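You operate a simulated robot arm through the tools that you are given. There is no shell and no other tool. Be economical: measure what you need, move in short steps, check, and stop when the job is done.

The job below is to be done with a simulated robot arm. You get a single attempt, and the scene is never put back.

JOB
Test the hardness of the purple-ended package; cap it green for 50 to 60 Shore, else red.
Fine: test it on the black peg, leave it there and draw the tester back.
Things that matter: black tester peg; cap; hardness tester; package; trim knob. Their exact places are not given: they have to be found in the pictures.

The check looks at the end state, three seconds after you hand in, the way a careful person would. Anything else that was tipped, shoved, dropped, spilled or broken makes it a failure. A push-on lid holds only when it is set on centred and level and pressed home; a screw cap is set on level and turned clockwise until tight.

ROBOT AND FRAMES
A 6-joint arm with a two-finger gripper, hanging from a carriage that runs on a gantry, over the field with the corners [-168, 11.8], [-167.7, -126.1], [42.2, -125.7], [42, 12.3] (x, y) and turns from -322 to 365 degrees about z. Base frame: it is fixed where the carriage stands at the start and does not move with it; the origin is on the floor, on the carriage's upright axis, x ahead of it, y to its left, z up; the surface under the hand at the start is at about z = 86. Units: cm, degrees, N and s.
With the tool pointing down near the work surface it reaches from about 10 to 44 cm from the robot's upright axis, wherever it stands. Its first joint turns from -166.0 to 166.0 degrees. Places, roughly: black tester peg [70, -10, 90]; cap (8x8x6 cm) [100, -20, 90]; hardness tester [90, -10, 90]; package [125, 25, 100]; trim knob [70, -20, 90]. Payload 2.45 kg.
The TCP is the grasp point between the finger pads, 2.6 cm short of the fingertips. In the tool frame z runs along the fingers and y along their closing line. Largest opening 9.6 cm; the body of the gripper starts 6.9 cm behind the TCP.
Orientation is that of the tool frame in the base frame, as a unit quaternion [x, y, z, w]. With the fingers straight down and closing along the base's y, the tool's x points along the base's -x, its y along +y and its z along -z.

CONTROLS
- The arm moves only by the tool drive_tool. Its argument "motion" is a list of rows, each a list of 3 entries, a list of its own where there are three numbers: the shift along the base's x, y, z in cm, then the turn, a rotation vector about the base's x, y, z in degrees, then the opening, from 0 (shut) to 1 (fully open). In form: [[[dx, dy, dz], [rx, ry, rz], fingers], ...]. A call has 1 to 12 rows; each row is the pose to reach, as a shift and turn from the pose commanded when the call began. Each row takes 0.2 s and may step no farther than 5 cm and 8.6 degrees from the row before; otherwise, or with a gripper value out of range, the whole call is refused. Where a pose cannot be reached the arm comes as near as it can. A force on the tool above 50 N (or 10 N above the force at the start of the call, whichever is more), or a blocked arm, ends the call early, and 0.2 s more pass. The fingers move at their own pace and stop on an object; they squeeze with about 36 N. The grip force told is the motor's: it shows also when the fingers shut on nothing. Time passes only in rows, and 0.2 s behind the last, so rows that repeat a pose let the fingers close. The reply holds the time, the measured pose of the TCP, the force on the tool along the base axes, the opening and the grip force, in the units named above and with some noise, with the torque about the TCP (base axes, N m) and any sound that the robot's microphone picked up.
- Cameras (640 x 400 px; columns grow to the right, rows downward): "scene" is now at [25.82, 0.04, 183.44]; the picture's right is [0.01, -1.00, 0.00], its down [-0.93, -0.01, -0.36] and it looks along [0.36, 0.00, -0.93] (base axes); focal length 260 px, centre (320, 200). "wrist" rides on the gripper at [8.2, 0.3, -9.8] in the tool frame; the picture's right is [-0.04, 1.00, 0.00], its down [-0.73, -0.03, -0.68] and it looks along [-0.68, -0.03, 0.73] (tool axes); focal length 256 px, centre (320, 200).
- grab_frame(camera): a new picture of that camera. The clock stands still meanwhile.
- raise_lower(by): slides the trunk up (or, below 0, down) by that many cm; the arm and the scene camera ride with it, the base frame stays. It gives what a move gives, with no picture.
- roll_base(legs): drives the robot by 1 to 6 legs, each [ahead, left, turn to the left] in cm, cm and degrees, along the robot's own axes; the way and the turn of a leg run together, so that a leg with both is an arc; at most 150 cm and 180 degrees a leg. The arm and the cameras ride along, it lands a little off, and it stops where it bumps. It keeps to its track: a leg is cut to what the track allows. It gives what a move gives.
- pan_tilt(pan, tilt): turns the head with the scene camera to pan (to the left, within 155 degrees either way) and tilt (down, from -29 to 69), counted from straight ahead of the robot. It gives what a move gives.
- point_at(camera, pixels): for up to 12 pixels [column, row] of the newest picture of that camera ("zoom" is the newest enlarged one), the place [x, y, z] in the base frame of the surface seen there, good to about 0.2 cm. The clock stands still meanwhile.
- zoom(camera, box): a new picture of the part [left, top, right, bottom] of that camera's present view, enlarged. The clock stands still meanwhile.
- close_job(): hands the job in; it is judged then, once.

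Go step by step. Measure first, check grasps and placings, and put right what went wrong. The budget is 80 turns and 52 pictures, counting those below and the enlarged ones. Unless the task says otherwise, let go and move clear before handing in, and close with one line.

The tools are called after "Request:" as a command line: name --argument value ..., lists and objects as JSON in quotes. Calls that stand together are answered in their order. drive_tool: Moves the arm, as the interface text tells. Its arguments: {"type":"object","properties":{"motion":{"type":"array"}},"required":["motion"]} The other tools are called the same way: raise_lower (by) slides the trunk up or down; roll_base (legs) drives the base; pan_tilt (pan, tilt) turns the head that bears the scene camera; grab_frame (camera) takes a picture; point_at (camera, pixels) gives the place of the surface under pixels of a picture; zoom (camera, box) takes an enlarged picture of a part of a camera's view; close_job () hands the job in.

At the start:

```text
t: 0.0
tcp_pos: [43.71, -2.21, 100.03]
tool_rot: [0.0, 1.0, 0.0, 0.001]
wrist_force: [0.3, 0.1, -0.4]
torque: [0.01, 0.01, 0.01]
opening: 9.61
finger_force: 0.1
trunk travel left (down, up): [-57.5, 2.7]
robot x, y, heading: [0.03, 0.16, 0.2]
head pan, tilt: [0.3, 68.8]
```

scene: 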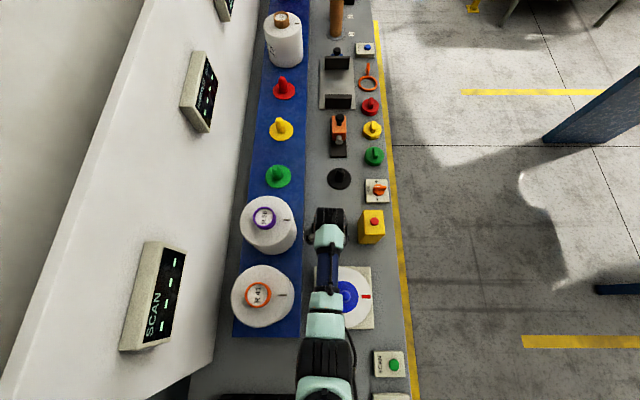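
wrist: 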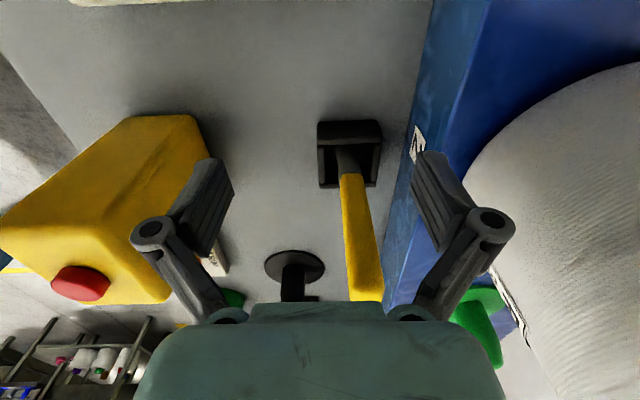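

The scene shows three textile/paper packages on a blue strip: purple-ended at (263,218), orange at (257,294), brown at (283,20), with a black peg at (339,178), tester at (338,130) and caps. I'll zoom in for detail.

Request:
zoom --camera "scene" --box '[220, 100, 420, 260]'

Request:
zoom --camera "scene" --box '[180, 0, 420, 150]'

Request:
point_at --camera "scene" --pixels '[[263, 218], [339, 178], [338, 118], [338, 150], [280, 127], [277, 175], [374, 155], [372, 128], [370, 106], [284, 88], [376, 190], [338, 60]]'

```text
2.50 times, centred on (320, 180) of scene
```

zoom: 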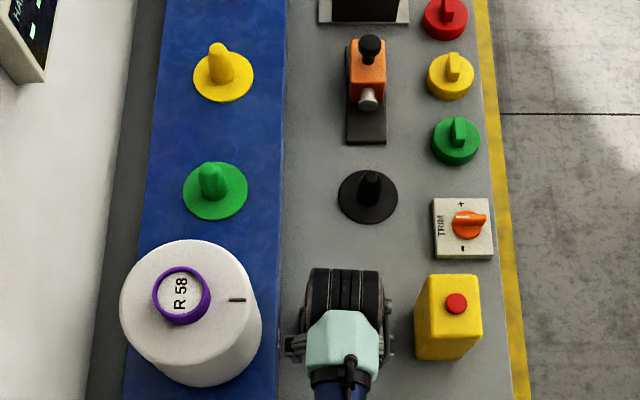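

```text
2.67 times, centred on (300, 75) of scene
```

zoom: 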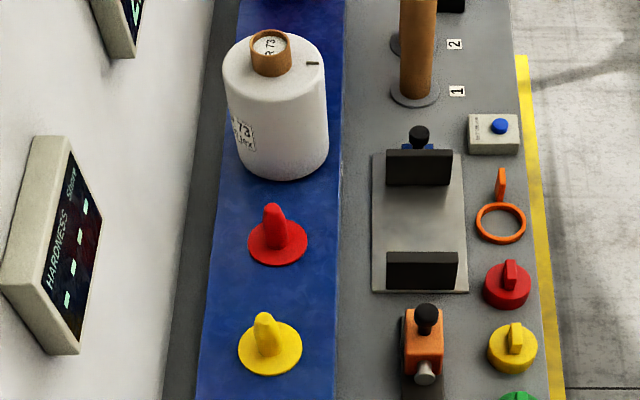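

```text
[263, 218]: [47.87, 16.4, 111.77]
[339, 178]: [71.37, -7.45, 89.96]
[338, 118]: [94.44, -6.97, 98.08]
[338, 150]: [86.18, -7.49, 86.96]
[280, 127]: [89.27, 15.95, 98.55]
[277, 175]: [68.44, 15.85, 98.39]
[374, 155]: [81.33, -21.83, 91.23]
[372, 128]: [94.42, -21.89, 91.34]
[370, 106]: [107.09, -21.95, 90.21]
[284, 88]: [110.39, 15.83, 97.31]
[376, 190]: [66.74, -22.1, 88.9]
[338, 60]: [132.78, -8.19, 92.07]
```

The purple-ended package (labelled "R 58") is at about (48,16); the slider tester with a knob faces the black peg at (71,-7.5). I'll look further ahead and behind for other packages and the display.

Request:
pan_tilt --pan 10 --tilt 30

Request:
grab_frame --camera "scene"

```text
t: 1.1
tcp_pos: [43.73, -2.22, 100.02]
tool_rot: [0.0, 1.0, 0.0, -0.001]
wrist_force: [-0.2, -0.4, -0.3]
torque: [0.0, 0.01, -0.01]
opening: 9.58
finger_force: 0.1
trunk travel left (down, up): [-57.5, 2.7]
robot x, y, heading: [0.18, 0.15, -0.2]
head pan, tilt: [10.0, 30.0]
```

```text
47 pictures are left
```

scene: 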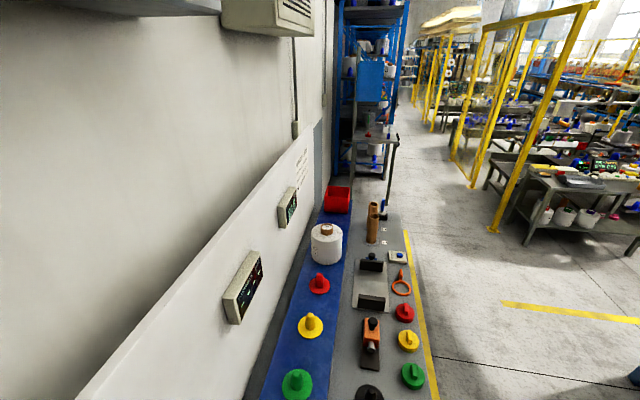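

Ahead there is only the brown package and a sign on the wall at (303,170). I'll read the sign and the hardness display at (247,285).

Request:
zoom --camera "scene" --box '[280, 140, 344, 180]'

Request:
zoom --camera "scene" --box '[210, 180, 338, 340]'

Request:
point_at --camera "scene" --pixels '[[247, 285], [288, 206], [327, 245]]'

```text
10.00 times, centred on (312, 160) of scene
```

zoom: 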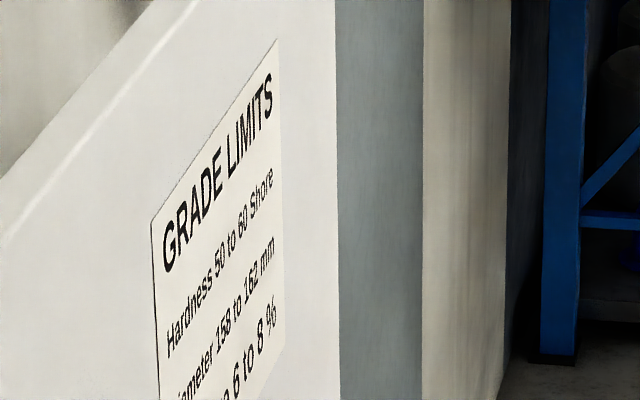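

```text
2.50 times, centred on (274, 260) of scene
```

zoom: 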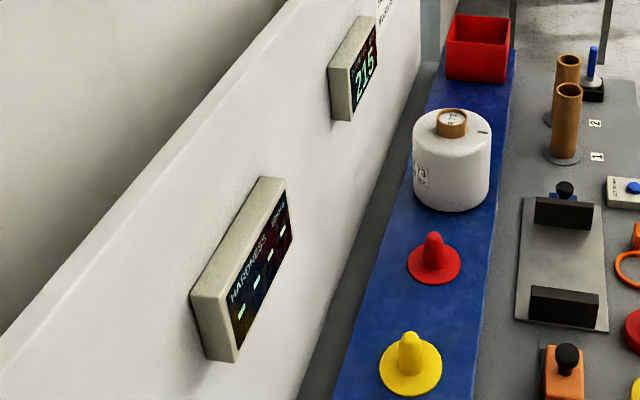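

```text
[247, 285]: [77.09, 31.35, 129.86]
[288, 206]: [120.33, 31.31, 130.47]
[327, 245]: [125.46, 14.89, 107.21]
```

The display shows "----" (idle). Now back down to measure package, peg, tester and trim knob precisely.

Request:
pan_tilt --pan 0 --tilt 58

Request:
zoom --camera "scene" --box '[310, 150, 410, 250]'

Request:
zoom --camera "scene" --box '[230, 210, 330, 310]'

```text
t: 2.0
tcp_pos: [43.8, -2.28, 100.02]
tool_rot: [0.0, 1.0, 0.0, 0.0]
wrist_force: [-0.3, 0.1, 0.5]
torque: [0.01, -0.02, 0.0]
opening: 9.62
finger_force: 0.1
trunk travel left (down, up): [-57.5, 2.7]
robot x, y, heading: [0.01, 0.01, 0.0]
head pan, tilt: [0.0, 58.0]
```

```text
4.00 times, centred on (360, 200) of scene
```

zoom: 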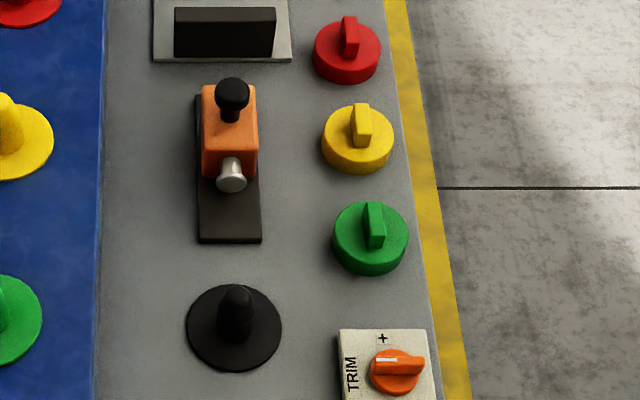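

```text
4.00 times, centred on (280, 260) of scene
```

zoom: 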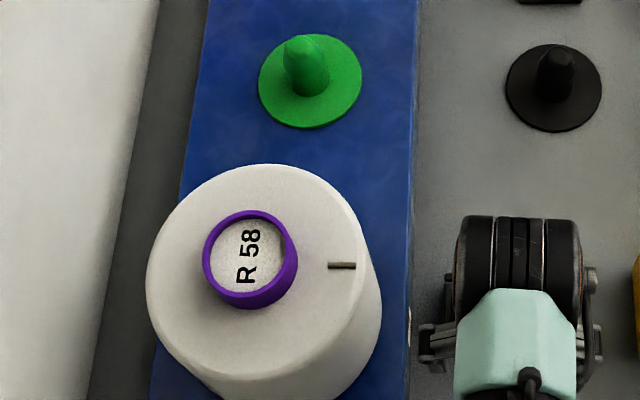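

The package has a purple tube ring with "R 58" on a recessed label and a dash mark. I'll measure it and check other labels for meaning.

Request:
point_at --camera "zoom" --pixels '[[209, 250], [292, 262], [240, 212], [245, 303], [250, 255], [150, 275], [362, 270], [265, 168], [342, 265], [555, 55], [557, 100], [595, 90]]'

Request:
zoom --camera "scene" --box '[250, 60, 330, 130]'

Request:
zoom --camera "scene" --box '[220, 300, 300, 380]'

```text
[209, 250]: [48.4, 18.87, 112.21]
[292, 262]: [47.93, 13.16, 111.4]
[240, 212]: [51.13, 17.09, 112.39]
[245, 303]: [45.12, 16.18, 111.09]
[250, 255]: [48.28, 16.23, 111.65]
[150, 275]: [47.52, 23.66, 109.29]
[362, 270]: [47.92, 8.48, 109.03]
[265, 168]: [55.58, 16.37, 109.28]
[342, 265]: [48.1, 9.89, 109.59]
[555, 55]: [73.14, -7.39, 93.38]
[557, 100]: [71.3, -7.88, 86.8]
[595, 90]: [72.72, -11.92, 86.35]
```

```text
5.71 times, centred on (290, 95) of scene
```

zoom: 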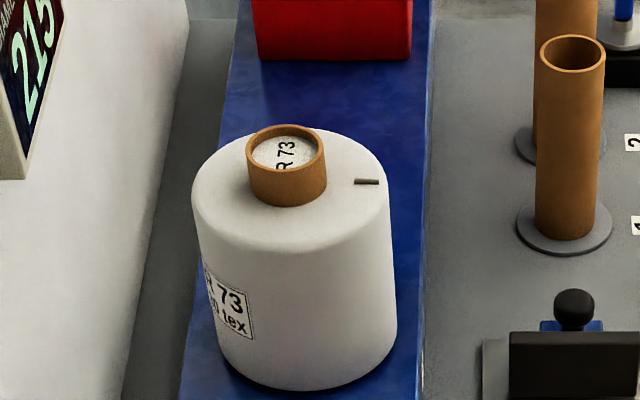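

```text
5.00 times, centred on (260, 340) of scene
```

zoom: 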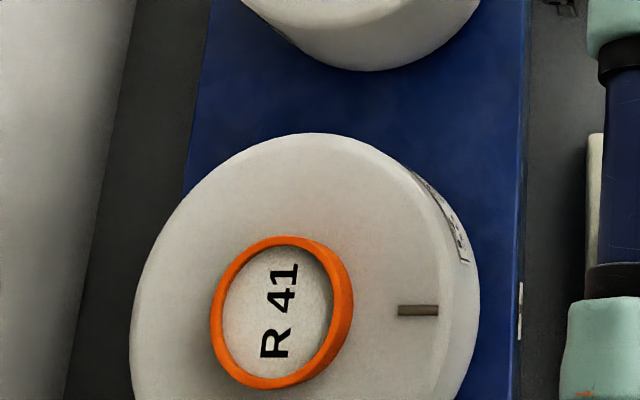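

R-numbers are lot labels, so purple is a plain package: ring centre ≈(48.1,16.1), ring top z≈112.3, package top face ≈109.4, radius ≈8. I'll raise the arm first, then drive nearer.

Request:
drive_tool --motion '[[[0, 0, 5], [0, 0, 0], 1], [[0, 0, 10], [0, 0, 0], 1], [[0, 0, 15], [0, 0, 0], 1], [[0, 0, 20], [0, 0, 0], 1], [[0, 0, 25], [0, 0, 0], 1], [[0, 0, 25], [0, 0, 0], 1]]'

Request:
grab_frame --camera "wrist"

Request:
grab_frame --camera "scene"

```text
t: 3.4
tcp_pos: [46.71, -2.35, 118.87]
tool_rot: [0.0, 1.0, 0.0, 0.0]
wrist_force: [0.1, 0.0, -0.5]
torque: [-0.02, 0.03, -0.03]
opening: 9.61
finger_force: 0.2
out of reach, approached as far as the arm can: row 4, 5, 6
trunk travel left (down, up): [-57.5, 2.7]
robot x, y, heading: [-0.28, 0.19, 0.2]
head pan, tilt: [0.0, 58.0]
```

```text
40 pictures are left
```

wrist: 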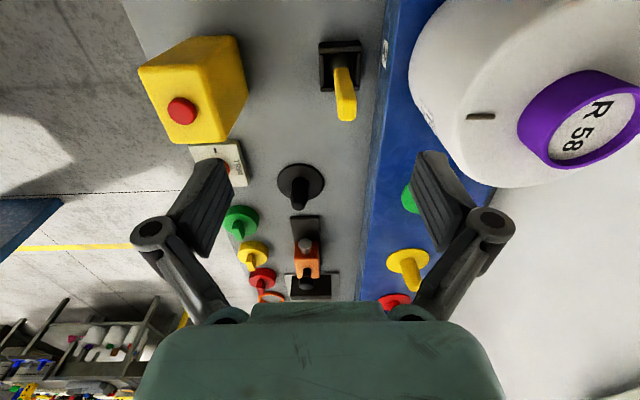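

```text
39 pictures are left
```

scene: 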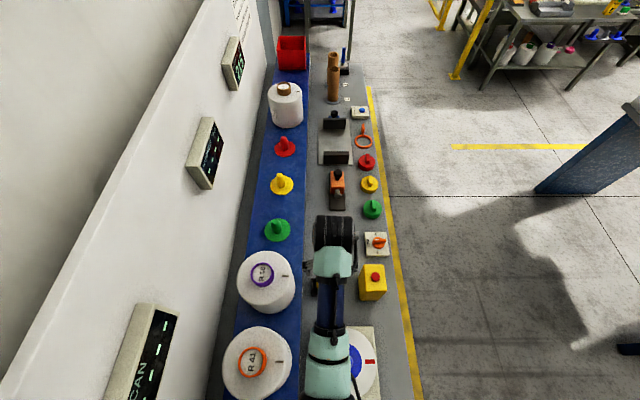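

Everything is clear below z≈116 of the fingertips. I'll raise the trunk fully and drive the carriage ahead and a bit to the right.

Request:
raise_lower --by 2.6

Request:
roll_base --legs '[[34, -12, 0]]'

Request:
pan_tilt --pan 0 --tilt 69

Request:
grab_frame --camera "scene"

Request:
grab_frame --camera "wrist"

```text
t: 4.1
tcp_pos: [46.78, -2.49, 121.45]
tool_rot: [0.0, 1.0, 0.0, 0.002]
wrist_force: [-0.2, -0.3, -0.2]
torque: [0.0, -0.03, -0.05]
opening: 9.6
finger_force: 0.0
trunk travel left (down, up): [-60.1, 0.1]
robot x, y, heading: [-0.09, 0.2, -0.1]
head pan, tilt: [0.0, 58.0]
```

```text
t: 6.4
tcp_pos: [80.75, -14.49, 121.47]
tool_rot: [0.0, 1.0, 0.0, -0.001]
wrist_force: [-0.1, 0.1, -0.3]
torque: [0.01, 0.01, 0.02]
opening: 9.61
finger_force: 0.0
trunk travel left (down, up): [-60.1, 0.1]
robot x, y, heading: [33.94, -12.01, -0.1]
head pan, tilt: [0.0, 58.0]
```

```text
t: 7.2
tcp_pos: [80.72, -14.49, 121.47]
tool_rot: [0.001, 1.0, 0.0, 0.0]
wrist_force: [-0.8, 0.9, 0.5]
torque: [0.01, 0.01, 0.0]
opening: 9.57
finger_force: 0.1
trunk travel left (down, up): [-60.1, 0.1]
robot x, y, heading: [33.81, -11.87, 0.1]
head pan, tilt: [0.0, 68.8]
```

```text
38 pictures are left
```

scene: 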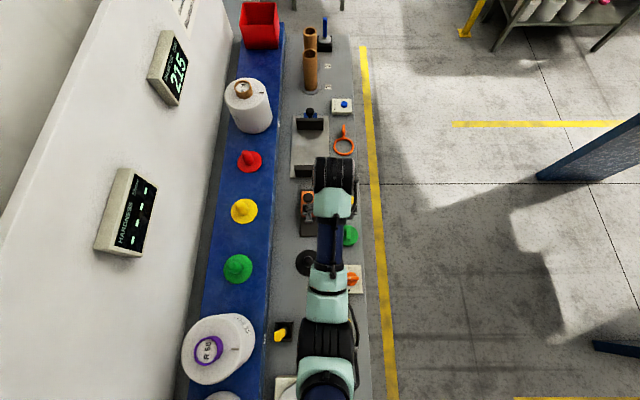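

```text
37 pictures are left
```

wrist: 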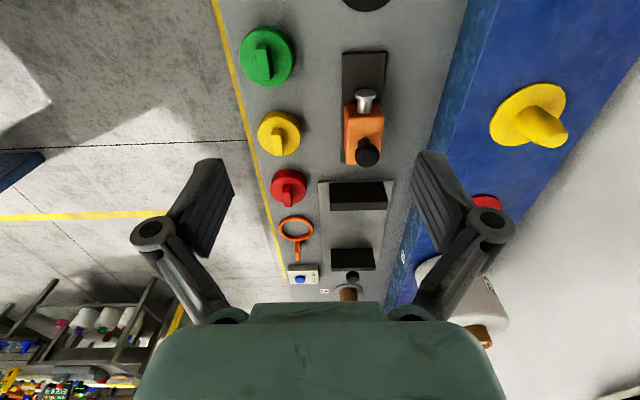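

The wrist view shows the tester well: probe (366,100), orange body (362,130), knob (367,152), base slot. I'll measure it and the caps and pegs.

Request:
point_at --camera "wrist" --pixels '[[366, 92], [366, 105], [363, 120], [367, 150], [345, 150], [382, 135], [363, 65], [266, 55], [265, 45], [295, 60], [240, 55], [288, 187]]'

Request:
point_at --camera "scene" --pixels '[[307, 197], [307, 209], [303, 257], [210, 350], [195, 345], [222, 352], [238, 265], [283, 333]]'

Request:
zoom --camera "wrist" --box '[300, 0, 420, 180]'

```text
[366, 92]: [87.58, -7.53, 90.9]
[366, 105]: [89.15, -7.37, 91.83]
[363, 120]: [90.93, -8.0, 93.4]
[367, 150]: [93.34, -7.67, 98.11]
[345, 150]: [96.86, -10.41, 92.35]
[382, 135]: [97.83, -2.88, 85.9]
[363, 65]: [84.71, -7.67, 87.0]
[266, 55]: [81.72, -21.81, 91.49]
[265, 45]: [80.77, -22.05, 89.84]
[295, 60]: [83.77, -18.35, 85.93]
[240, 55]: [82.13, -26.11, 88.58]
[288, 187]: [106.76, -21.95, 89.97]
```

```text
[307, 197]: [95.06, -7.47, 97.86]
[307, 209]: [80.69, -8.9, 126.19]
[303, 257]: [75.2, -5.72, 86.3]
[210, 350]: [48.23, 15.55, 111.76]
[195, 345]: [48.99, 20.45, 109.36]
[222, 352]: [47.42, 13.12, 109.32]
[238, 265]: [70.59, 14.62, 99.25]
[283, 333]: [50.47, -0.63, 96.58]
```

```text
2.22 times, centred on (360, 90) of wrist
```

zoom: 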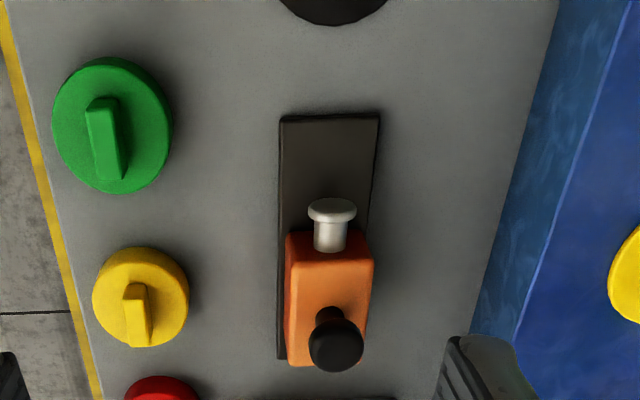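

Tester slide: probe tip x≈87.5, knob ≈(94,-7.5,98). First the package: move over its ring at (48.1,16.1) staying high.

Request:
drive_tool --motion '[[[-3.26, 3.06, 0], [0, 0, 0], 1], [[-6.52, 6.12, 0], [0, 0, 0], 1], [[-9.78, 9.18, 0], [0, 0, 0], 1], [[-13.04, 12.24, 0], [0, 0, 0], 1], [[-16.3, 15.3, 0], [0, 0, 0], 1], [[-19.56, 18.36, 0], [0, 0, 0], 1], [[-22.82, 21.42, 0], [0, 0, 0], 1], [[-26.08, 24.48, 0], [0, 0, 0], 1], [[-29.34, 27.54, 0], [0, 0, 0], 1], [[-32.6, 30.6, 0], [0, 0, 0], 1], [[-32.6, 30.6, 0], [0, 0, 0], 1]]'

Request:
grab_frame --camera "wrist"

Request:
zoom --camera "scene" --box '[160, 240, 360, 400]'

```text
t: 9.6
tcp_pos: [48.34, 16.37, 116.8]
tool_rot: [0.001, 1.0, 0.001, 0.002]
wrist_force: [-0.3, -0.7, -0.4]
torque: [0.01, -0.01, -0.01]
opening: 9.62
finger_force: 0.1
out of reach, approached as far as the arm can: row 1, 2, 3, 4, 5, 6, 7, 8, 9, 10, 11
trunk travel left (down, up): [-60.1, 0.1]
robot x, y, heading: [33.93, -11.56, 0.4]
head pan, tilt: [0.0, 68.8]
```

```text
35 pictures are left
```

wrist: 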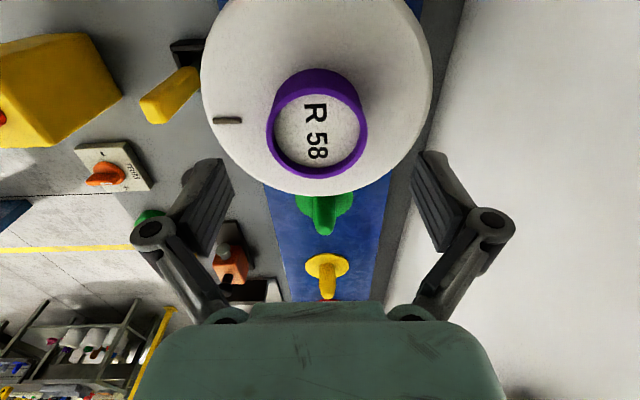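

```text
2.50 times, centred on (260, 320) of scene
```

zoom: 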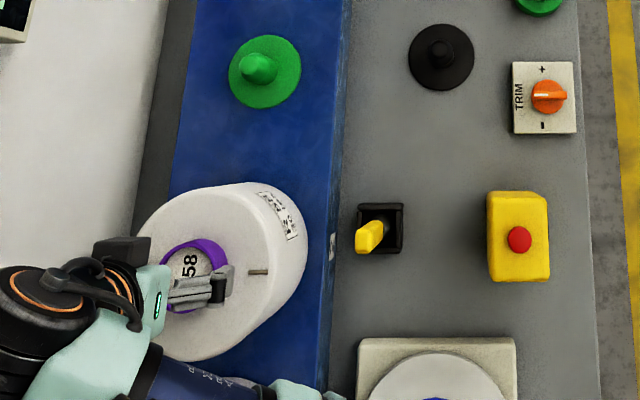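

The arm's ceiling at this radius is z≈116.8, so lifting height matters. Let me measure peg heights and plate heights.

Request:
point_at --camera "zoom" --pixels '[[440, 47], [441, 44], [440, 60], [420, 75], [462, 75], [441, 86], [258, 68], [270, 95], [320, 60], [400, 120], [295, 290], [548, 97]]'

Request:
point_at --camera "wrist" --pixels '[[270, 135], [366, 120], [317, 72], [313, 176], [275, 110], [361, 145], [318, 125]]'

```text
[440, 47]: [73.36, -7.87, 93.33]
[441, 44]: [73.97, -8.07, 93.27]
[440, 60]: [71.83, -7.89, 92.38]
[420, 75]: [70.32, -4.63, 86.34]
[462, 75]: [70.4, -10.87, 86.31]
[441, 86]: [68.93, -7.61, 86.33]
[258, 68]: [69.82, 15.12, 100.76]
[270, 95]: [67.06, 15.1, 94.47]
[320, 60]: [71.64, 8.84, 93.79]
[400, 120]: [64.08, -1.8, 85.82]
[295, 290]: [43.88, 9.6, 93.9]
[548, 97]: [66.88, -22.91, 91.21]
```

```text
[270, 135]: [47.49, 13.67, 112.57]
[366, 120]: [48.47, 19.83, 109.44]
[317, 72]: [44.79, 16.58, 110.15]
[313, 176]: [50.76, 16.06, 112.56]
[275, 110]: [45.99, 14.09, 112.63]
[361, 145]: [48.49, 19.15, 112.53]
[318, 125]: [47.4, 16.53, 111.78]
```

Blue plate z≈93.8, black base 86.3, pegs 7 tall, so the package may sit on a peg needing >7 cm lift. The height ceiling rises with radius, so I'll stretch the arm out and step the base back.

Request:
drive_tool --motion '[[[4.25, -0.75, 0.8], [0, 0, 0], 1], [[8.5, -1.5, 1.6], [0, 0, 0], 1], [[12.75, -2.25, 2.4], [0, 0, 0], 1], [[17, -3, 3.2], [0, 0, 0], 1], [[21.25, -3.75, 4.0], [0, 0, 0], 1], [[25.5, -4.5, 4.8], [0, 0, 0], 1], [[29.75, -5.25, 5.6], [0, 0, 0], 1], [[34, -6, 6.4], [0, 0, 0], 1], [[34, -6, 6.4], [0, 0, 0], 1]]'

```text
t: 11.6
tcp_pos: [82.3, 10.37, 123.2]
tool_rot: [0.0, 1.0, -0.001, 0.0]
wrist_force: [0.1, -0.3, 0.4]
torque: [0.0, -0.02, 0.04]
opening: 9.62
finger_force: 0.1
out of reach, approached as far as the arm can: row 1, 2, 3, 4, 5, 6
trunk travel left (down, up): [-60.1, 0.1]
robot x, y, heading: [33.7, -11.99, -0.3]
head pan, tilt: [0.0, 68.8]
```

At radius 53 the arm holds z=123.2 fine. Now step the base back so the gripper sits over the ring.

Request:
roll_base --legs '[[-34.2, 5.9, 0]]'

Request:
grab_frame --camera "wrist"

```text
t: 13.8
tcp_pos: [48.12, 16.28, 123.08]
tool_rot: [0.0, 1.0, 0.001, 0.0]
wrist_force: [-0.4, -0.2, -0.6]
torque: [0.0, -0.01, 0.01]
opening: 9.59
finger_force: 0.2
trunk travel left (down, up): [-60.1, 0.1]
robot x, y, heading: [-0.4, -5.9, 0.2]
head pan, tilt: [0.0, 68.8]
```

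```text
33 pictures are left
```

wrist: 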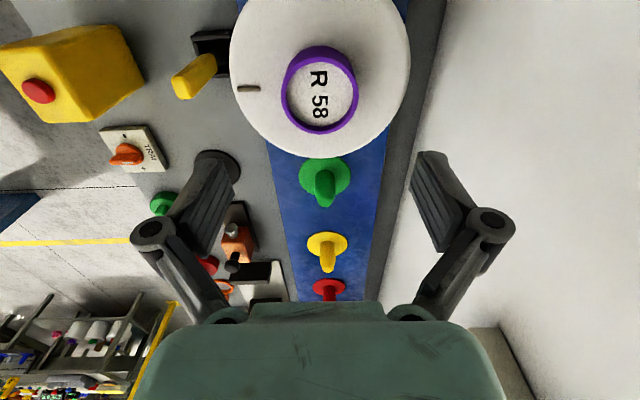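

Request:
point_at --camera "wrist" --pixels '[[285, 98], [289, 98], [355, 88], [351, 90], [315, 49], [323, 130], [316, 60], [232, 75], [408, 65]]'

```text
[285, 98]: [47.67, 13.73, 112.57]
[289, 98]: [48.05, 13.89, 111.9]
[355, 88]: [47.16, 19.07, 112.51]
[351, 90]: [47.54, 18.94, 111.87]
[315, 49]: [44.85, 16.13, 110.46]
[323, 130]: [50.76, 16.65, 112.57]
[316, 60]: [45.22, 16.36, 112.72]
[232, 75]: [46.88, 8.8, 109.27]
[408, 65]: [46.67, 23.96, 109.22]
```

Ring centre is (47.95,16.4), top 112.57, face 109.25. Descend to z≈112.25 and close.

Request:
drive_tool --motion '[[[-0.17, 0.12, -4], [0, 0, 0], 1], [[-0.17, 0.12, -8], [0, 0, 0], 1], [[-0.17, 0.12, -10], [0, 0, 0], 1], [[-0.17, 0.12, -10.9], [0, 0, 0], 1], [[-0.17, 0.12, -10.9], [0, 0, 0], 1]]'

Request:
drive_tool --motion '[[[0, 0, 0], [0, 0, 0], 0.4], [[0, 0, 0], [0, 0, 0], 0.4], [[0, 0, 0], [0, 0, 0], 0.4], [[0, 0, 0], [0, 0, 0], 0.4]]'

Request:
grab_frame --camera "wrist"

```text
t: 15.0
tcp_pos: [47.99, 16.35, 112.17]
tool_rot: [0.0, 1.0, 0.0, 0.001]
wrist_force: [-0.5, 0.0, 0.9]
torque: [0.01, -0.02, -0.01]
opening: 9.61
finger_force: 0.1
trunk travel left (down, up): [-60.1, 0.1]
robot x, y, heading: [-0.45, -6.02, -0.0]
head pan, tilt: [0.0, 68.8]
```

```text
t: 16.0
tcp_pos: [48.05, 16.25, 112.34]
tool_rot: [0.0, 1.0, -0.002, 0.001]
wrist_force: [-2.2, -4.6, 4.7]
torque: [-0.06, 0.09, -0.03]
opening: 6.18
finger_force: 36.2
trunk travel left (down, up): [-60.1, 0.1]
robot x, y, heading: [-0.19, -6.28, 0.1]
head pan, tilt: [0.0, 68.8]
```

```text
32 pictures are left
```

wrist: 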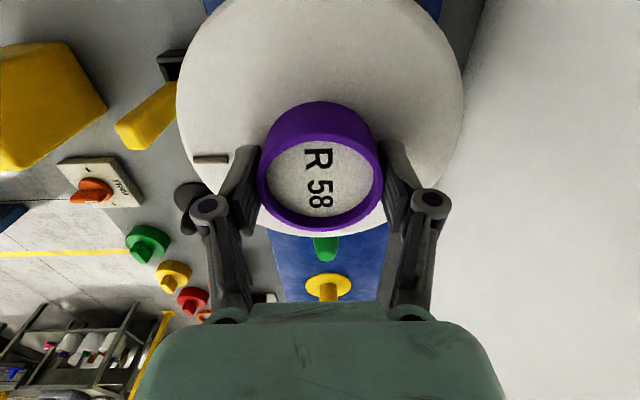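

Grip holds the ring at 6.18 cm with 36 N. Lift straight up, first 1.5 cm, then on.

Request:
drive_tool --motion '[[[0, 0, 0.7], [0, 0, 0], 0.3], [[0, 0, 1.5], [0, 0, 0], 0.3], [[0, 0, 1.5], [0, 0, 0], 0.3]]'

Request:
drive_tool --motion '[[[0, 0, 1.5], [0, 0, 0], 0.3], [[0, 0, 3], [0, 0, 0], 0.3], [[0, 0, 4.5], [0, 0, 0], 0.3], [[0, 0, 6], [0, 0, 0], 0.3], [[0, 0, 7.5], [0, 0, 0], 0.3], [[0, 0, 8.8], [0, 0, 0], 0.3], [[0, 0, 8.8], [0, 0, 0], 0.3]]'

Request:
grab_frame --camera "wrist"

Request:
grab_frame --camera "scene"

```text
t: 16.8
tcp_pos: [48.0, 16.35, 113.76]
tool_rot: [0.0, 1.0, 0.0, 0.0]
wrist_force: [1.1, 0.0, -11.5]
torque: [0.01, 0.01, -0.01]
opening: 6.13
finger_force: 35.9
trunk travel left (down, up): [-60.1, 0.1]
robot x, y, heading: [-0.44, -6.48, 0.0]
head pan, tilt: [0.0, 68.8]
```

```text
t: 18.4
tcp_pos: [47.94, 16.51, 122.65]
tool_rot: [-0.001, 1.0, 0.0, 0.0]
wrist_force: [-0.8, -0.3, -11.9]
torque: [-0.01, -0.02, -0.01]
opening: 6.15
finger_force: 35.5
trunk travel left (down, up): [-60.1, 0.1]
robot x, y, heading: [-0.24, -5.85, 0.0]
head pan, tilt: [0.0, 68.8]
```

```text
31 pictures are left
```

wrist: 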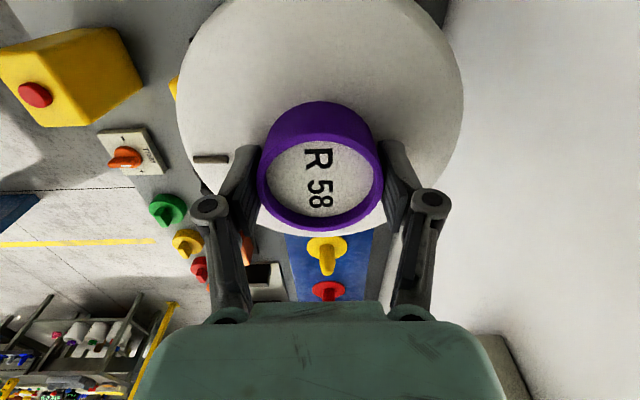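

```text
30 pictures are left
```

scene: 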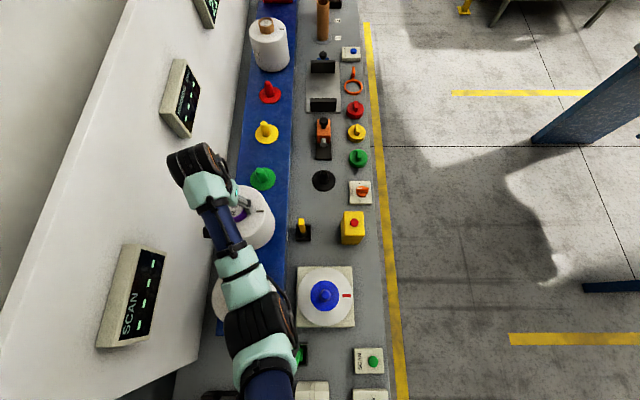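

The package is held level (bottom ≈104, clear of the pegs). Measure the black peg at (323,180) precisely.

Request:
zoom --camera "scene" --box '[300, 140, 380, 210]'

```text
5.71 times, centred on (340, 175) of scene
```

zoom: 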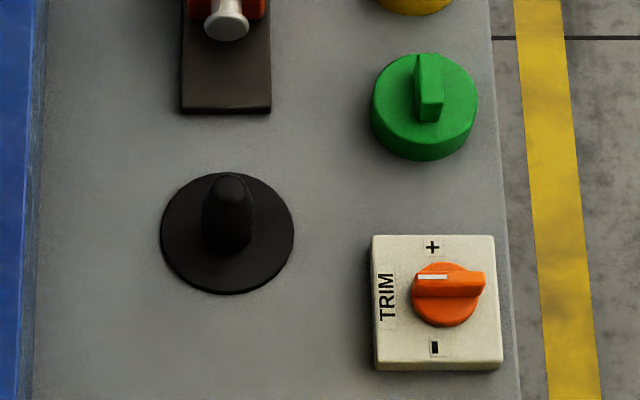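

Request:
point_at --camera "zoom" --pixels '[[164, 230], [290, 230], [246, 176], [226, 290], [227, 178], [227, 190], [206, 215], [249, 215], [185, 105], [268, 105], [227, 15], [425, 100]]'

```text
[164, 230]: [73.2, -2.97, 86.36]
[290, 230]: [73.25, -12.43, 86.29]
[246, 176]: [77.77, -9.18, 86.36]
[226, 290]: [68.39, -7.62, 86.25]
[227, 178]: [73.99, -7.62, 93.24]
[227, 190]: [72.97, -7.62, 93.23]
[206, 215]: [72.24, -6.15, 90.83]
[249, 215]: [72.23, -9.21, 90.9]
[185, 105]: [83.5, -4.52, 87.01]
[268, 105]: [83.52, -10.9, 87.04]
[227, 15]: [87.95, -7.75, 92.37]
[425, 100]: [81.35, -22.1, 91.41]
```

Peg centre is (73.15,-7.7), tip z 93.3, plate 86.3. Roll ahead carrying the package high.

Request:
roll_base --legs '[[16, -5, 0], [16, -5, 0]]'

```text
t: 20.9
tcp_pos: [79.75, 6.52, 122.56]
tool_rot: [0.001, 1.0, 0.0, 0.0]
wrist_force: [0.1, 0.0, -12.2]
torque: [-0.02, -0.05, 0.0]
opening: 6.15
finger_force: 35.9
trunk travel left (down, up): [-60.1, 0.1]
robot x, y, heading: [31.58, -15.96, -0.2]
head pan, tilt: [0.0, 68.8]
```

Move over the peg, lowering to z≈117 (bottom ≈98.5, above the peg tip).

Request:
drive_tool --motion '[[[-1.6, -3.5, -0.5], [0, 0, 0], 0.3], [[-3.3, -7.1, -1.5], [0, 0, 0], 0.3], [[-5.0, -10.7, -3], [0, 0, 0], 0.3], [[-6.6, -14.2, -5.0], [0, 0, 0], 0.3], [[-6.6, -14.2, -5.5], [0, 0, 0], 0.3], [[-6.6, -14.2, -5.5], [0, 0, 0], 0.3]]'

Request:
grab_frame --camera "wrist"

Request:
grab_frame --camera "scene"

```text
t: 22.3
tcp_pos: [73.01, -7.73, 117.03]
tool_rot: [0.001, 1.0, 0.0, 0.0]
wrist_force: [0.5, 0.5, -12.4]
torque: [0.01, -0.02, -0.01]
opening: 6.16
finger_force: 35.7
trunk travel left (down, up): [-60.1, 0.1]
robot x, y, heading: [31.21, -16.05, 0.1]
head pan, tilt: [0.0, 68.8]
```

```text
28 pictures are left
```

wrist: 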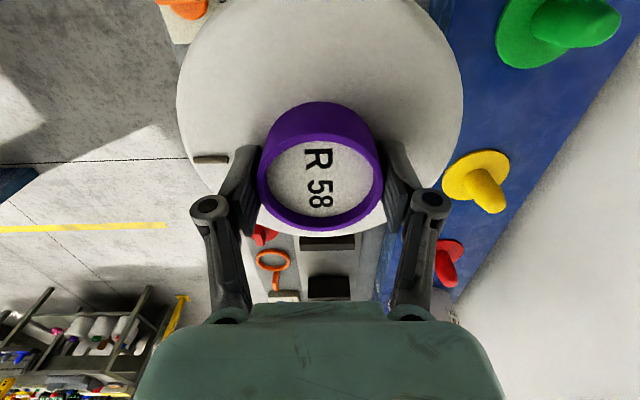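

```text
27 pictures are left
```

scene: 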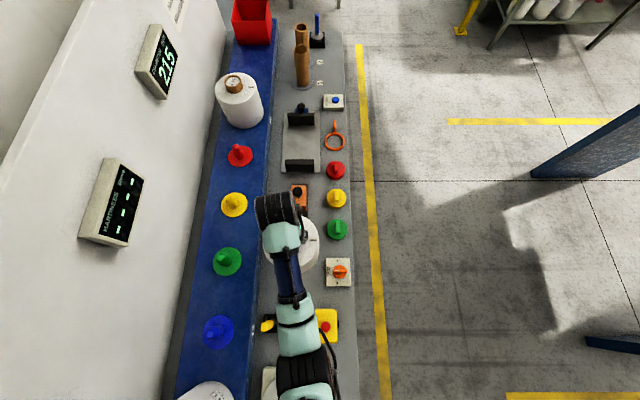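

A blue peg is indeed where it came from (218,330). Lower onto the black peg in small steps.

Request:
drive_tool --motion '[[[0.1, 0, -2], [0, 0, 0], 0.3], [[0.1, 0, -4], [0, 0, 0], 0.3], [[0.1, 0, -5.5], [0, 0, 0], 0.3], [[0.1, 0, -7], [0, 0, 0], 0.3], [[0.1, 0, -7], [0, 0, 0], 0.3]]'

```text
t: 23.5
tcp_pos: [73.23, -7.7, 109.92]
tool_rot: [0.0, 1.0, 0.0, -0.001]
wrist_force: [0.4, 0.4, -12.0]
torque: [0.04, -0.02, 0.0]
opening: 6.16
finger_force: 36.0
trunk travel left (down, up): [-60.1, 0.1]
robot x, y, heading: [31.5, -16.42, -0.4]
head pan, tilt: [0.0, 68.8]
```

Bottom is ~91.5, below the peg tip with no contact force, so the peg is inside the bore. Continue to the plate.

Request:
drive_tool --motion '[[[0, 0, -1.5], [0, 0, 0], 0.3], [[0, 0, -3], [0, 0, 0], 0.3], [[0, 0, -4.2], [0, 0, 0], 0.3], [[0, 0, -4.7], [0, 0, 0], 0.3], [[0, 0, -4.7], [0, 0, 0], 0.3]]'

```text
t: 24.7
tcp_pos: [73.17, -7.76, 105.21]
tool_rot: [0.0, 1.0, 0.0, 0.0]
wrist_force: [-0.1, 0.6, -12.3]
torque: [0.01, 0.0, -0.02]
opening: 6.14
finger_force: 35.7
trunk travel left (down, up): [-60.1, 0.1]
robot x, y, heading: [31.87, -15.88, -0.2]
head pan, tilt: [0.0, 68.8]
```

Request:
drive_tool --motion '[[[0, 0, -0.2], [0, 0, 0], 0.3], [[0, 0, -0.35], [0, 0, 0], 0.3], [[0, 0, -0.35], [0, 0, 0], 0.3]]'

```text
t: 25.5
tcp_pos: [73.19, -7.79, 104.97]
tool_rot: [0.0, 1.0, -0.001, 0.0]
wrist_force: [0.4, -0.4, -11.3]
torque: [0.0, 0.0, -0.02]
opening: 6.17
finger_force: 35.7
trunk travel left (down, up): [-60.1, 0.1]
robot x, y, heading: [31.62, -15.87, -0.2]
head pan, tilt: [0.0, 68.8]
```

Request:
drive_tool --motion '[[[0, 0, -0.15], [0, 0, 0], 0.3], [[0, 0, -0.3], [0, 0, 0], 0.3], [[0, 0, -0.3], [0, 0, 0], 0.3]]'

```text
t: 26.3
tcp_pos: [73.17, -7.71, 104.65]
tool_rot: [-0.001, 1.0, 0.0, 0.0]
wrist_force: [-1.0, -0.1, -11.0]
torque: [-0.02, -0.01, 0.0]
opening: 6.16
finger_force: 35.7
trunk travel left (down, up): [-60.1, 0.1]
robot x, y, heading: [31.48, -16.07, -0.1]
head pan, tilt: [0.0, 68.8]
```

Request:
drive_tool --motion '[[[0, 0, -0.15], [0, 0, 0], 0.3], [[0, 0, -0.3], [0, 0, 0], 0.3], [[0, 0, -0.45], [0, 0, 0], 0.3], [[0, 0, -0.45], [0, 0, 0], 0.3]]'

```text
t: 27.3
tcp_pos: [73.37, -7.63, 104.33]
tool_rot: [0.0, 1.0, 0.0, 0.0]
wrist_force: [-7.4, -2.3, 9.9]
torque: [0.1, 0.52, 0.07]
opening: 6.18
finger_force: 35.6
trunk travel left (down, up): [-60.1, 0.1]
robot x, y, heading: [31.97, -15.75, -0.1]
head pan, tilt: [0.0, 68.8]
```

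The package has landed (force now +10 N upward at z≈104.3). Open the fingers and rise.

Request:
drive_tool --motion '[[[0, 0, 0.15], [0, 0, 0], 0.8], [[0, 0, 0.15], [0, 0, 0], 1], [[0, 0, 0.15], [0, 0, 0], 1], [[0, 0, 4], [0, 0, 0], 1], [[0, 0, 8.5], [0, 0, 0], 1], [[0, 0, 13], [0, 0, 0], 1], [[0, 0, 13], [0, 0, 0], 1]]'

Request:
grab_frame --camera "wrist"

```text
t: 28.9
tcp_pos: [73.19, -7.84, 117.34]
tool_rot: [-0.001, 1.0, 0.0, 0.0]
wrist_force: [-0.3, 0.8, -0.2]
torque: [0.04, -0.03, -0.02]
opening: 9.58
finger_force: 0.1
trunk travel left (down, up): [-60.1, 0.1]
robot x, y, heading: [31.13, -16.11, -0.0]
head pan, tilt: [0.0, 68.8]
```

```text
26 pictures are left
```

wrist: 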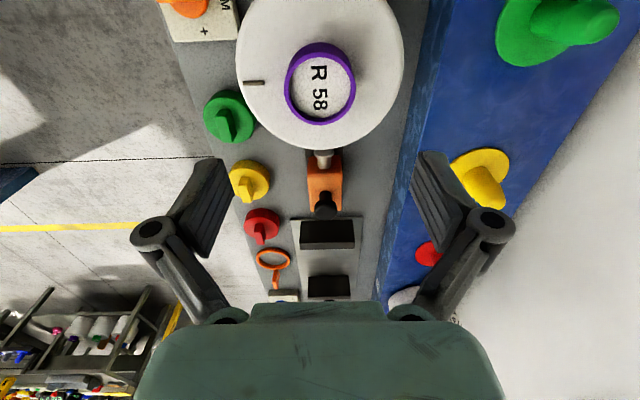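

The package sits level on the peg. Now the tester knob at (323,203): measure it.

Request:
zoom --camera "wrist" --box '[280, 130, 376, 230]'

Request:
point_at --camera "wrist" --pixels '[[322, 203], [324, 194], [313, 209], [334, 209], [320, 160], [287, 90], [355, 80], [317, 42], [323, 124], [238, 65], [402, 55]]'

```text
4.00 times, centred on (328, 180) of wrist
```

zoom: 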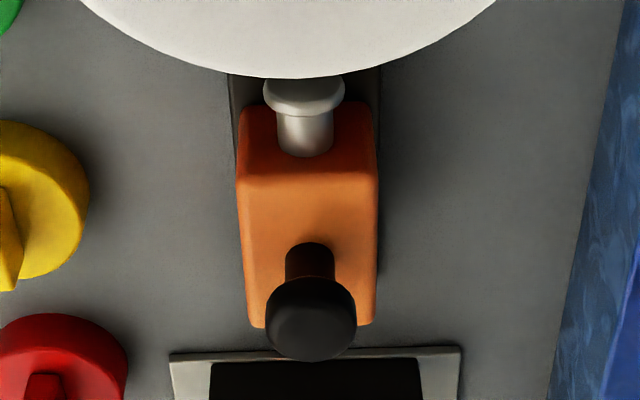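

```text
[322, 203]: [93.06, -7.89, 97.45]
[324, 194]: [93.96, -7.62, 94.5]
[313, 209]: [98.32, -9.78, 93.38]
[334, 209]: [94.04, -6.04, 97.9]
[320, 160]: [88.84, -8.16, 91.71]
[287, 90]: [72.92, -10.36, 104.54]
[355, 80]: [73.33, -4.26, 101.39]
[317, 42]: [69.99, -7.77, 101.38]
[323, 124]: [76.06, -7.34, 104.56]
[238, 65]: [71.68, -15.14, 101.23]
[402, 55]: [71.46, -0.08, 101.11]
```

Knob centre ≈(94.3,-7.65), z≈96–99. Roll ahead to the track limit and go over the knob.

Request:
roll_base --legs '[[10.6, 4, 0]]'

```text
t: 30.1
tcp_pos: [83.62, -3.8, 117.24]
tool_rot: [0.0, 1.0, 0.0, 0.0]
wrist_force: [0.4, 0.2, 0.0]
torque: [0.0, -0.03, -0.01]
opening: 9.61
finger_force: 0.1
trunk travel left (down, up): [-60.1, 0.1]
robot x, y, heading: [41.78, -11.93, -0.0]
head pan, tilt: [0.0, 68.8]
```

Request:
drive_tool --motion '[[[4, -1.9, 0], [0, 0, 0], 1], [[8, -3.85, 0], [0, 0, 0], 1], [[10.7, -3.85, -2], [0, 0, 0], 1], [[10.7, -3.85, -6], [0, 0, 0], 1], [[10.7, -3.85, -10], [0, 0, 0], 1], [[10.7, -3.85, -14], [0, 0, 0], 1], [[10.7, -3.85, -14], [0, 0, 0], 1]]'

Request:
grab_frame --camera "wrist"

```text
t: 31.7
tcp_pos: [94.52, -7.69, 103.18]
tool_rot: [0.001, 1.0, 0.0, 0.001]
wrist_force: [0.2, 0.1, 0.2]
torque: [0.03, -0.02, 0.02]
opening: 9.62
finger_force: 0.0
trunk travel left (down, up): [-60.1, 0.1]
robot x, y, heading: [41.71, -12.1, 0.1]
head pan, tilt: [0.0, 68.8]
```

```text
24 pictures are left
```

wrist: 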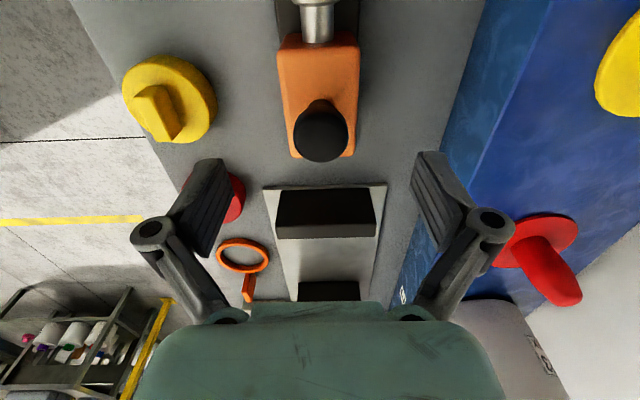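

Reach is fine here. Re-check the knob at (321,135) from close.

Request:
point_at --camera "wrist" --pixels '[[321, 120], [321, 135], [321, 155], [296, 135], [346, 135], [320, 60], [318, 150]]'

```text
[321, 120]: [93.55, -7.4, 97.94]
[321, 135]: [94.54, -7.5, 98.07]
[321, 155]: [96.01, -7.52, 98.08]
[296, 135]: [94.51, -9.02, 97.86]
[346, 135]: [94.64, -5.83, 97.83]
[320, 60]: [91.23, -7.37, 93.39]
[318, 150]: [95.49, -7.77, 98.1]
```

Request:
drive_tool --motion '[[[0.2, 0.2, -3], [0, 0, 0], 1], [[0.2, 0.2, -5], [0, 0, 0], 1], [[0.2, 0.2, -6.2], [0, 0, 0], 1], [[0.2, 0.2, -6.2], [0, 0, 0], 1], [[0.2, 0.2, -6.2], [0, 0, 0], 0.25], [[0.2, 0.2, -6.2], [0, 0, 0], 0.25], [[0.2, 0.2, -6.2], [0, 0, 0], 0.25], [[0.2, 0.2, -6.2], [0, 0, 0], 0.25]]'

Request:
grab_frame --camera "scene"

```text
t: 33.5
tcp_pos: [92.41, -7.71, 99.67]
tool_rot: [0.0, 1.0, 0.0, 0.0]
wrist_force: [0.4, 0.1, -0.3]
torque: [0.0, -0.03, -0.03]
opening: 2.41
finger_force: 0.1
out of reach, approached as far as the arm can: row 1, 2, 3, 4, 5, 6, 7, 8
trunk travel left (down, up): [-60.1, 0.1]
robot x, y, heading: [41.96, -12.08, -0.1]
head pan, tilt: [0.0, 68.8]
```

```text
23 pictures are left
```

scene: 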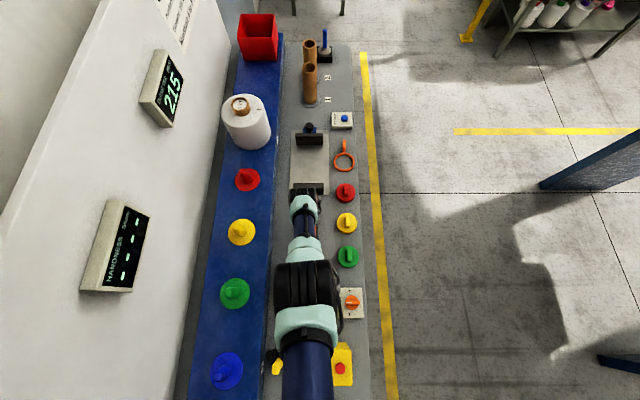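

The pose at z=97 was out of reach, and the fingers closed in air near the knob. I'll back up, open, and lower the trunk 7 cm to gain reach.

Request:
drive_tool --motion '[[[0, 0, 0], [0, 0, 0], 1], [[0, 0, 3], [0, 0, 0], 1], [[0, 0, 7.5], [0, 0, 0], 1], [[0, 0, 12], [0, 0, 0], 1], [[0, 0, 12], [0, 0, 0], 1]]'

Request:
raise_lower --by -7.5

Request:
zoom --camera "wrist" --box '[160, 0, 480, 200]'

```text
t: 34.7
tcp_pos: [92.29, -7.74, 111.77]
tool_rot: [0.001, 1.0, 0.0, 0.0]
wrist_force: [0.0, -0.3, 0.4]
torque: [0.03, -0.02, 0.0]
opening: 9.61
finger_force: 0.1
trunk travel left (down, up): [-60.1, 0.1]
robot x, y, heading: [42.26, -11.87, 0.0]
head pan, tilt: [0.0, 68.8]
```

```text
t: 35.8
tcp_pos: [92.26, -7.7, 104.29]
tool_rot: [-0.001, 1.0, 0.0, 0.0]
wrist_force: [0.8, -0.2, 0.1]
torque: [0.02, -0.01, 0.01]
opening: 9.57
finger_force: 0.1
trunk travel left (down, up): [-52.6, 7.6]
robot x, y, heading: [41.95, -11.93, -0.0]
head pan, tilt: [0.0, 68.8]
```

```text
2.00 times, centred on (320, 100) of wrist
```

zoom: 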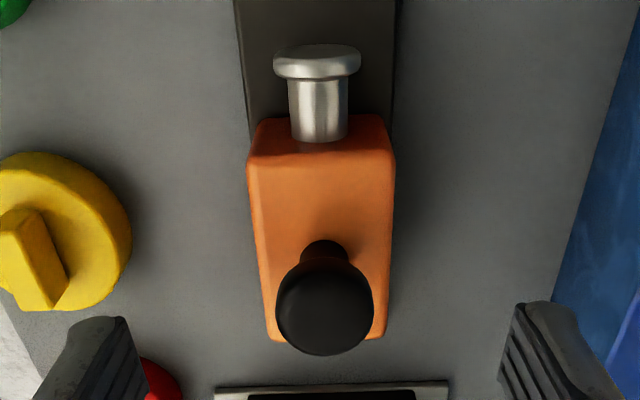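

Tester undisturbed. Now move to the knob (94.6,-7.45) and down to z≈97, then close.

Request:
drive_tool --motion '[[[2.35, 0.2, 0], [0, 0, 0], 1], [[2.35, 0.2, -3], [0, 0, 0], 1], [[2.35, 0.2, -5.5], [0, 0, 0], 1], [[2.35, 0.2, -7.2], [0, 0, 0], 1], [[2.35, 0.2, -7.2], [0, 0, 0], 1]]'

Request:
grab_frame --camera "wrist"

```text
t: 37.0
tcp_pos: [94.61, -7.52, 97.13]
tool_rot: [0.0, 1.0, 0.0, 0.0]
wrist_force: [0.0, -0.3, 0.0]
torque: [0.02, -0.02, -0.03]
opening: 9.59
finger_force: 0.1
trunk travel left (down, up): [-52.6, 7.6]
robot x, y, heading: [42.01, -11.76, -0.3]
head pan, tilt: [0.0, 68.8]
```

```text
21 pictures are left
```

wrist: 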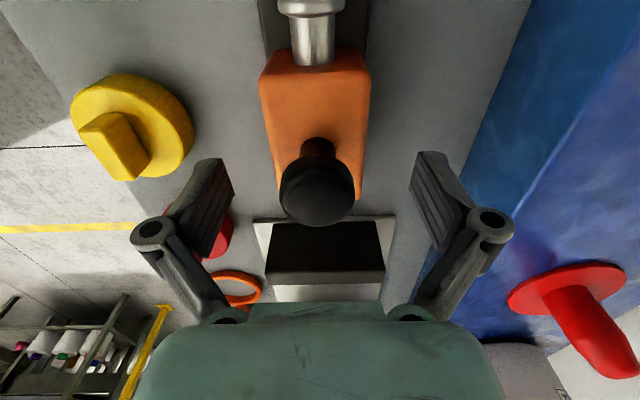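

The knob is between the fingers. Close and start sliding toward the package by 4 cm.

Request:
drive_tool --motion '[[[0, 0, 0], [0, 0, 0], 0.15], [[0, 0, 0], [0, 0, 0], 0.15], [[0, 0, 0], [0, 0, 0], 0.15], [[0, 0, 0], [0, 0, 0], 0.15], [[-1, 0, 0], [0, 0, 0], 0.15], [[-2, 0, 0], [0, 0, 0], 0.15], [[-3, 0, 0], [0, 0, 0], 0.15], [[-4, 0, 0], [0, 0, 0], 0.15], [[-4, 0, 0], [0, 0, 0], 0.15]]'

```text
t: 39.0
tcp_pos: [90.72, -7.7, 97.21]
tool_rot: [0.002, 1.0, -0.001, 0.001]
wrist_force: [-0.8, -8.1, 9.6]
torque: [-0.11, -0.48, -0.08]
opening: 3.64
finger_force: 44.5
trunk travel left (down, up): [-52.6, 7.6]
robot x, y, heading: [41.65, -12.04, 0.2]
head pan, tilt: [0.0, 68.8]
```

Request:
drive_tool --motion '[[[-0.7, 0, 0], [0, 0, 0], 0.15], [[-1.4, 0, 0], [0, 0, 0], 0.15], [[-2.0, 0, 0], [0, 0, 0], 0.15], [[-2.4, 0, 0], [0, 0, 0], 0.15], [[-2.4, 0, 0], [0, 0, 0], 0.15]]'

Request:
grab_frame --camera "wrist"

Request:
grab_frame --camera "scene"

```text
t: 40.2
tcp_pos: [88.42, -7.64, 97.18]
tool_rot: [0.0, 1.0, -0.001, 0.0]
wrist_force: [1.8, -7.9, 7.0]
torque: [-0.08, -0.39, -0.07]
opening: 3.61
finger_force: 45.4
trunk travel left (down, up): [-52.6, 7.6]
robot x, y, heading: [42.2, -12.06, -0.2]
head pan, tilt: [0.0, 68.8]
```

```text
20 pictures are left
```

wrist: 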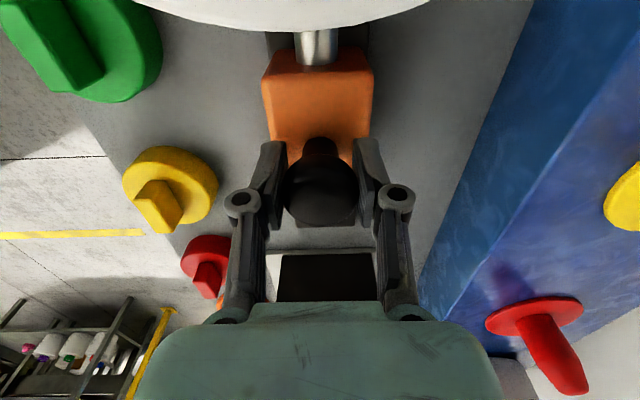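

```text
19 pictures are left
```

scene: 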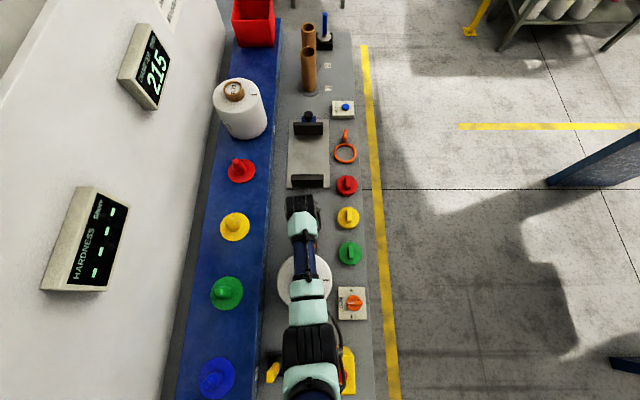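

The slide follows; the probe is nearly at the package and the display still shows dashes. Continue in small steps.

Request:
drive_tool --motion '[[[-0.25, 0, 0], [0, 0, 0], 0.15], [[-0.5, 0, 0], [0, 0, 0], 0.15], [[-0.75, 0, 0], [0, 0, 0], 0.15], [[-0.75, 0, 0], [0, 0, 0], 0.15]]'

```text
t: 41.2
tcp_pos: [87.7, -7.64, 97.16]
tool_rot: [0.001, 1.0, -0.001, 0.001]
wrist_force: [5.0, -8.1, 4.0]
torque: [-0.02, -0.43, -0.05]
opening: 3.65
finger_force: 45.3
trunk travel left (down, up): [-52.6, 7.6]
robot x, y, heading: [42.42, -12.36, 0.1]
head pan, tilt: [0.0, 68.8]
```

Resistance is beginning (Fx +5 N). A bit more, then read the display.

Request:
drive_tool --motion '[[[-0.2, 0, 0], [0, 0, 0], 0.15], [[-0.4, 0, 0], [0, 0, 0], 0.15], [[-0.4, 0, 0], [0, 0, 0], 0.15]]'

Request:
zoom --camera "scene" --box '[20, 170, 180, 310]'

```text
t: 42.0
tcp_pos: [87.29, -7.62, 97.11]
tool_rot: [0.0, 1.0, -0.001, 0.001]
wrist_force: [6.4, -6.4, 1.6]
torque: [-0.02, -0.39, 0.0]
opening: 3.62
finger_force: 45.4
trunk travel left (down, up): [-52.6, 7.6]
robot x, y, heading: [41.87, -11.78, 0.0]
head pan, tilt: [0.0, 68.8]
```

```text
2.86 times, centred on (100, 240) of scene
```

zoom: 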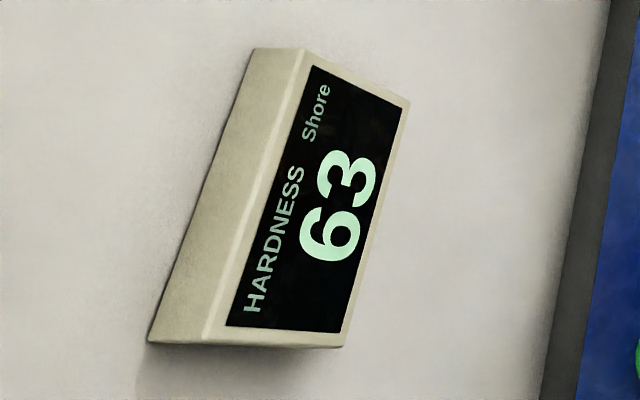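

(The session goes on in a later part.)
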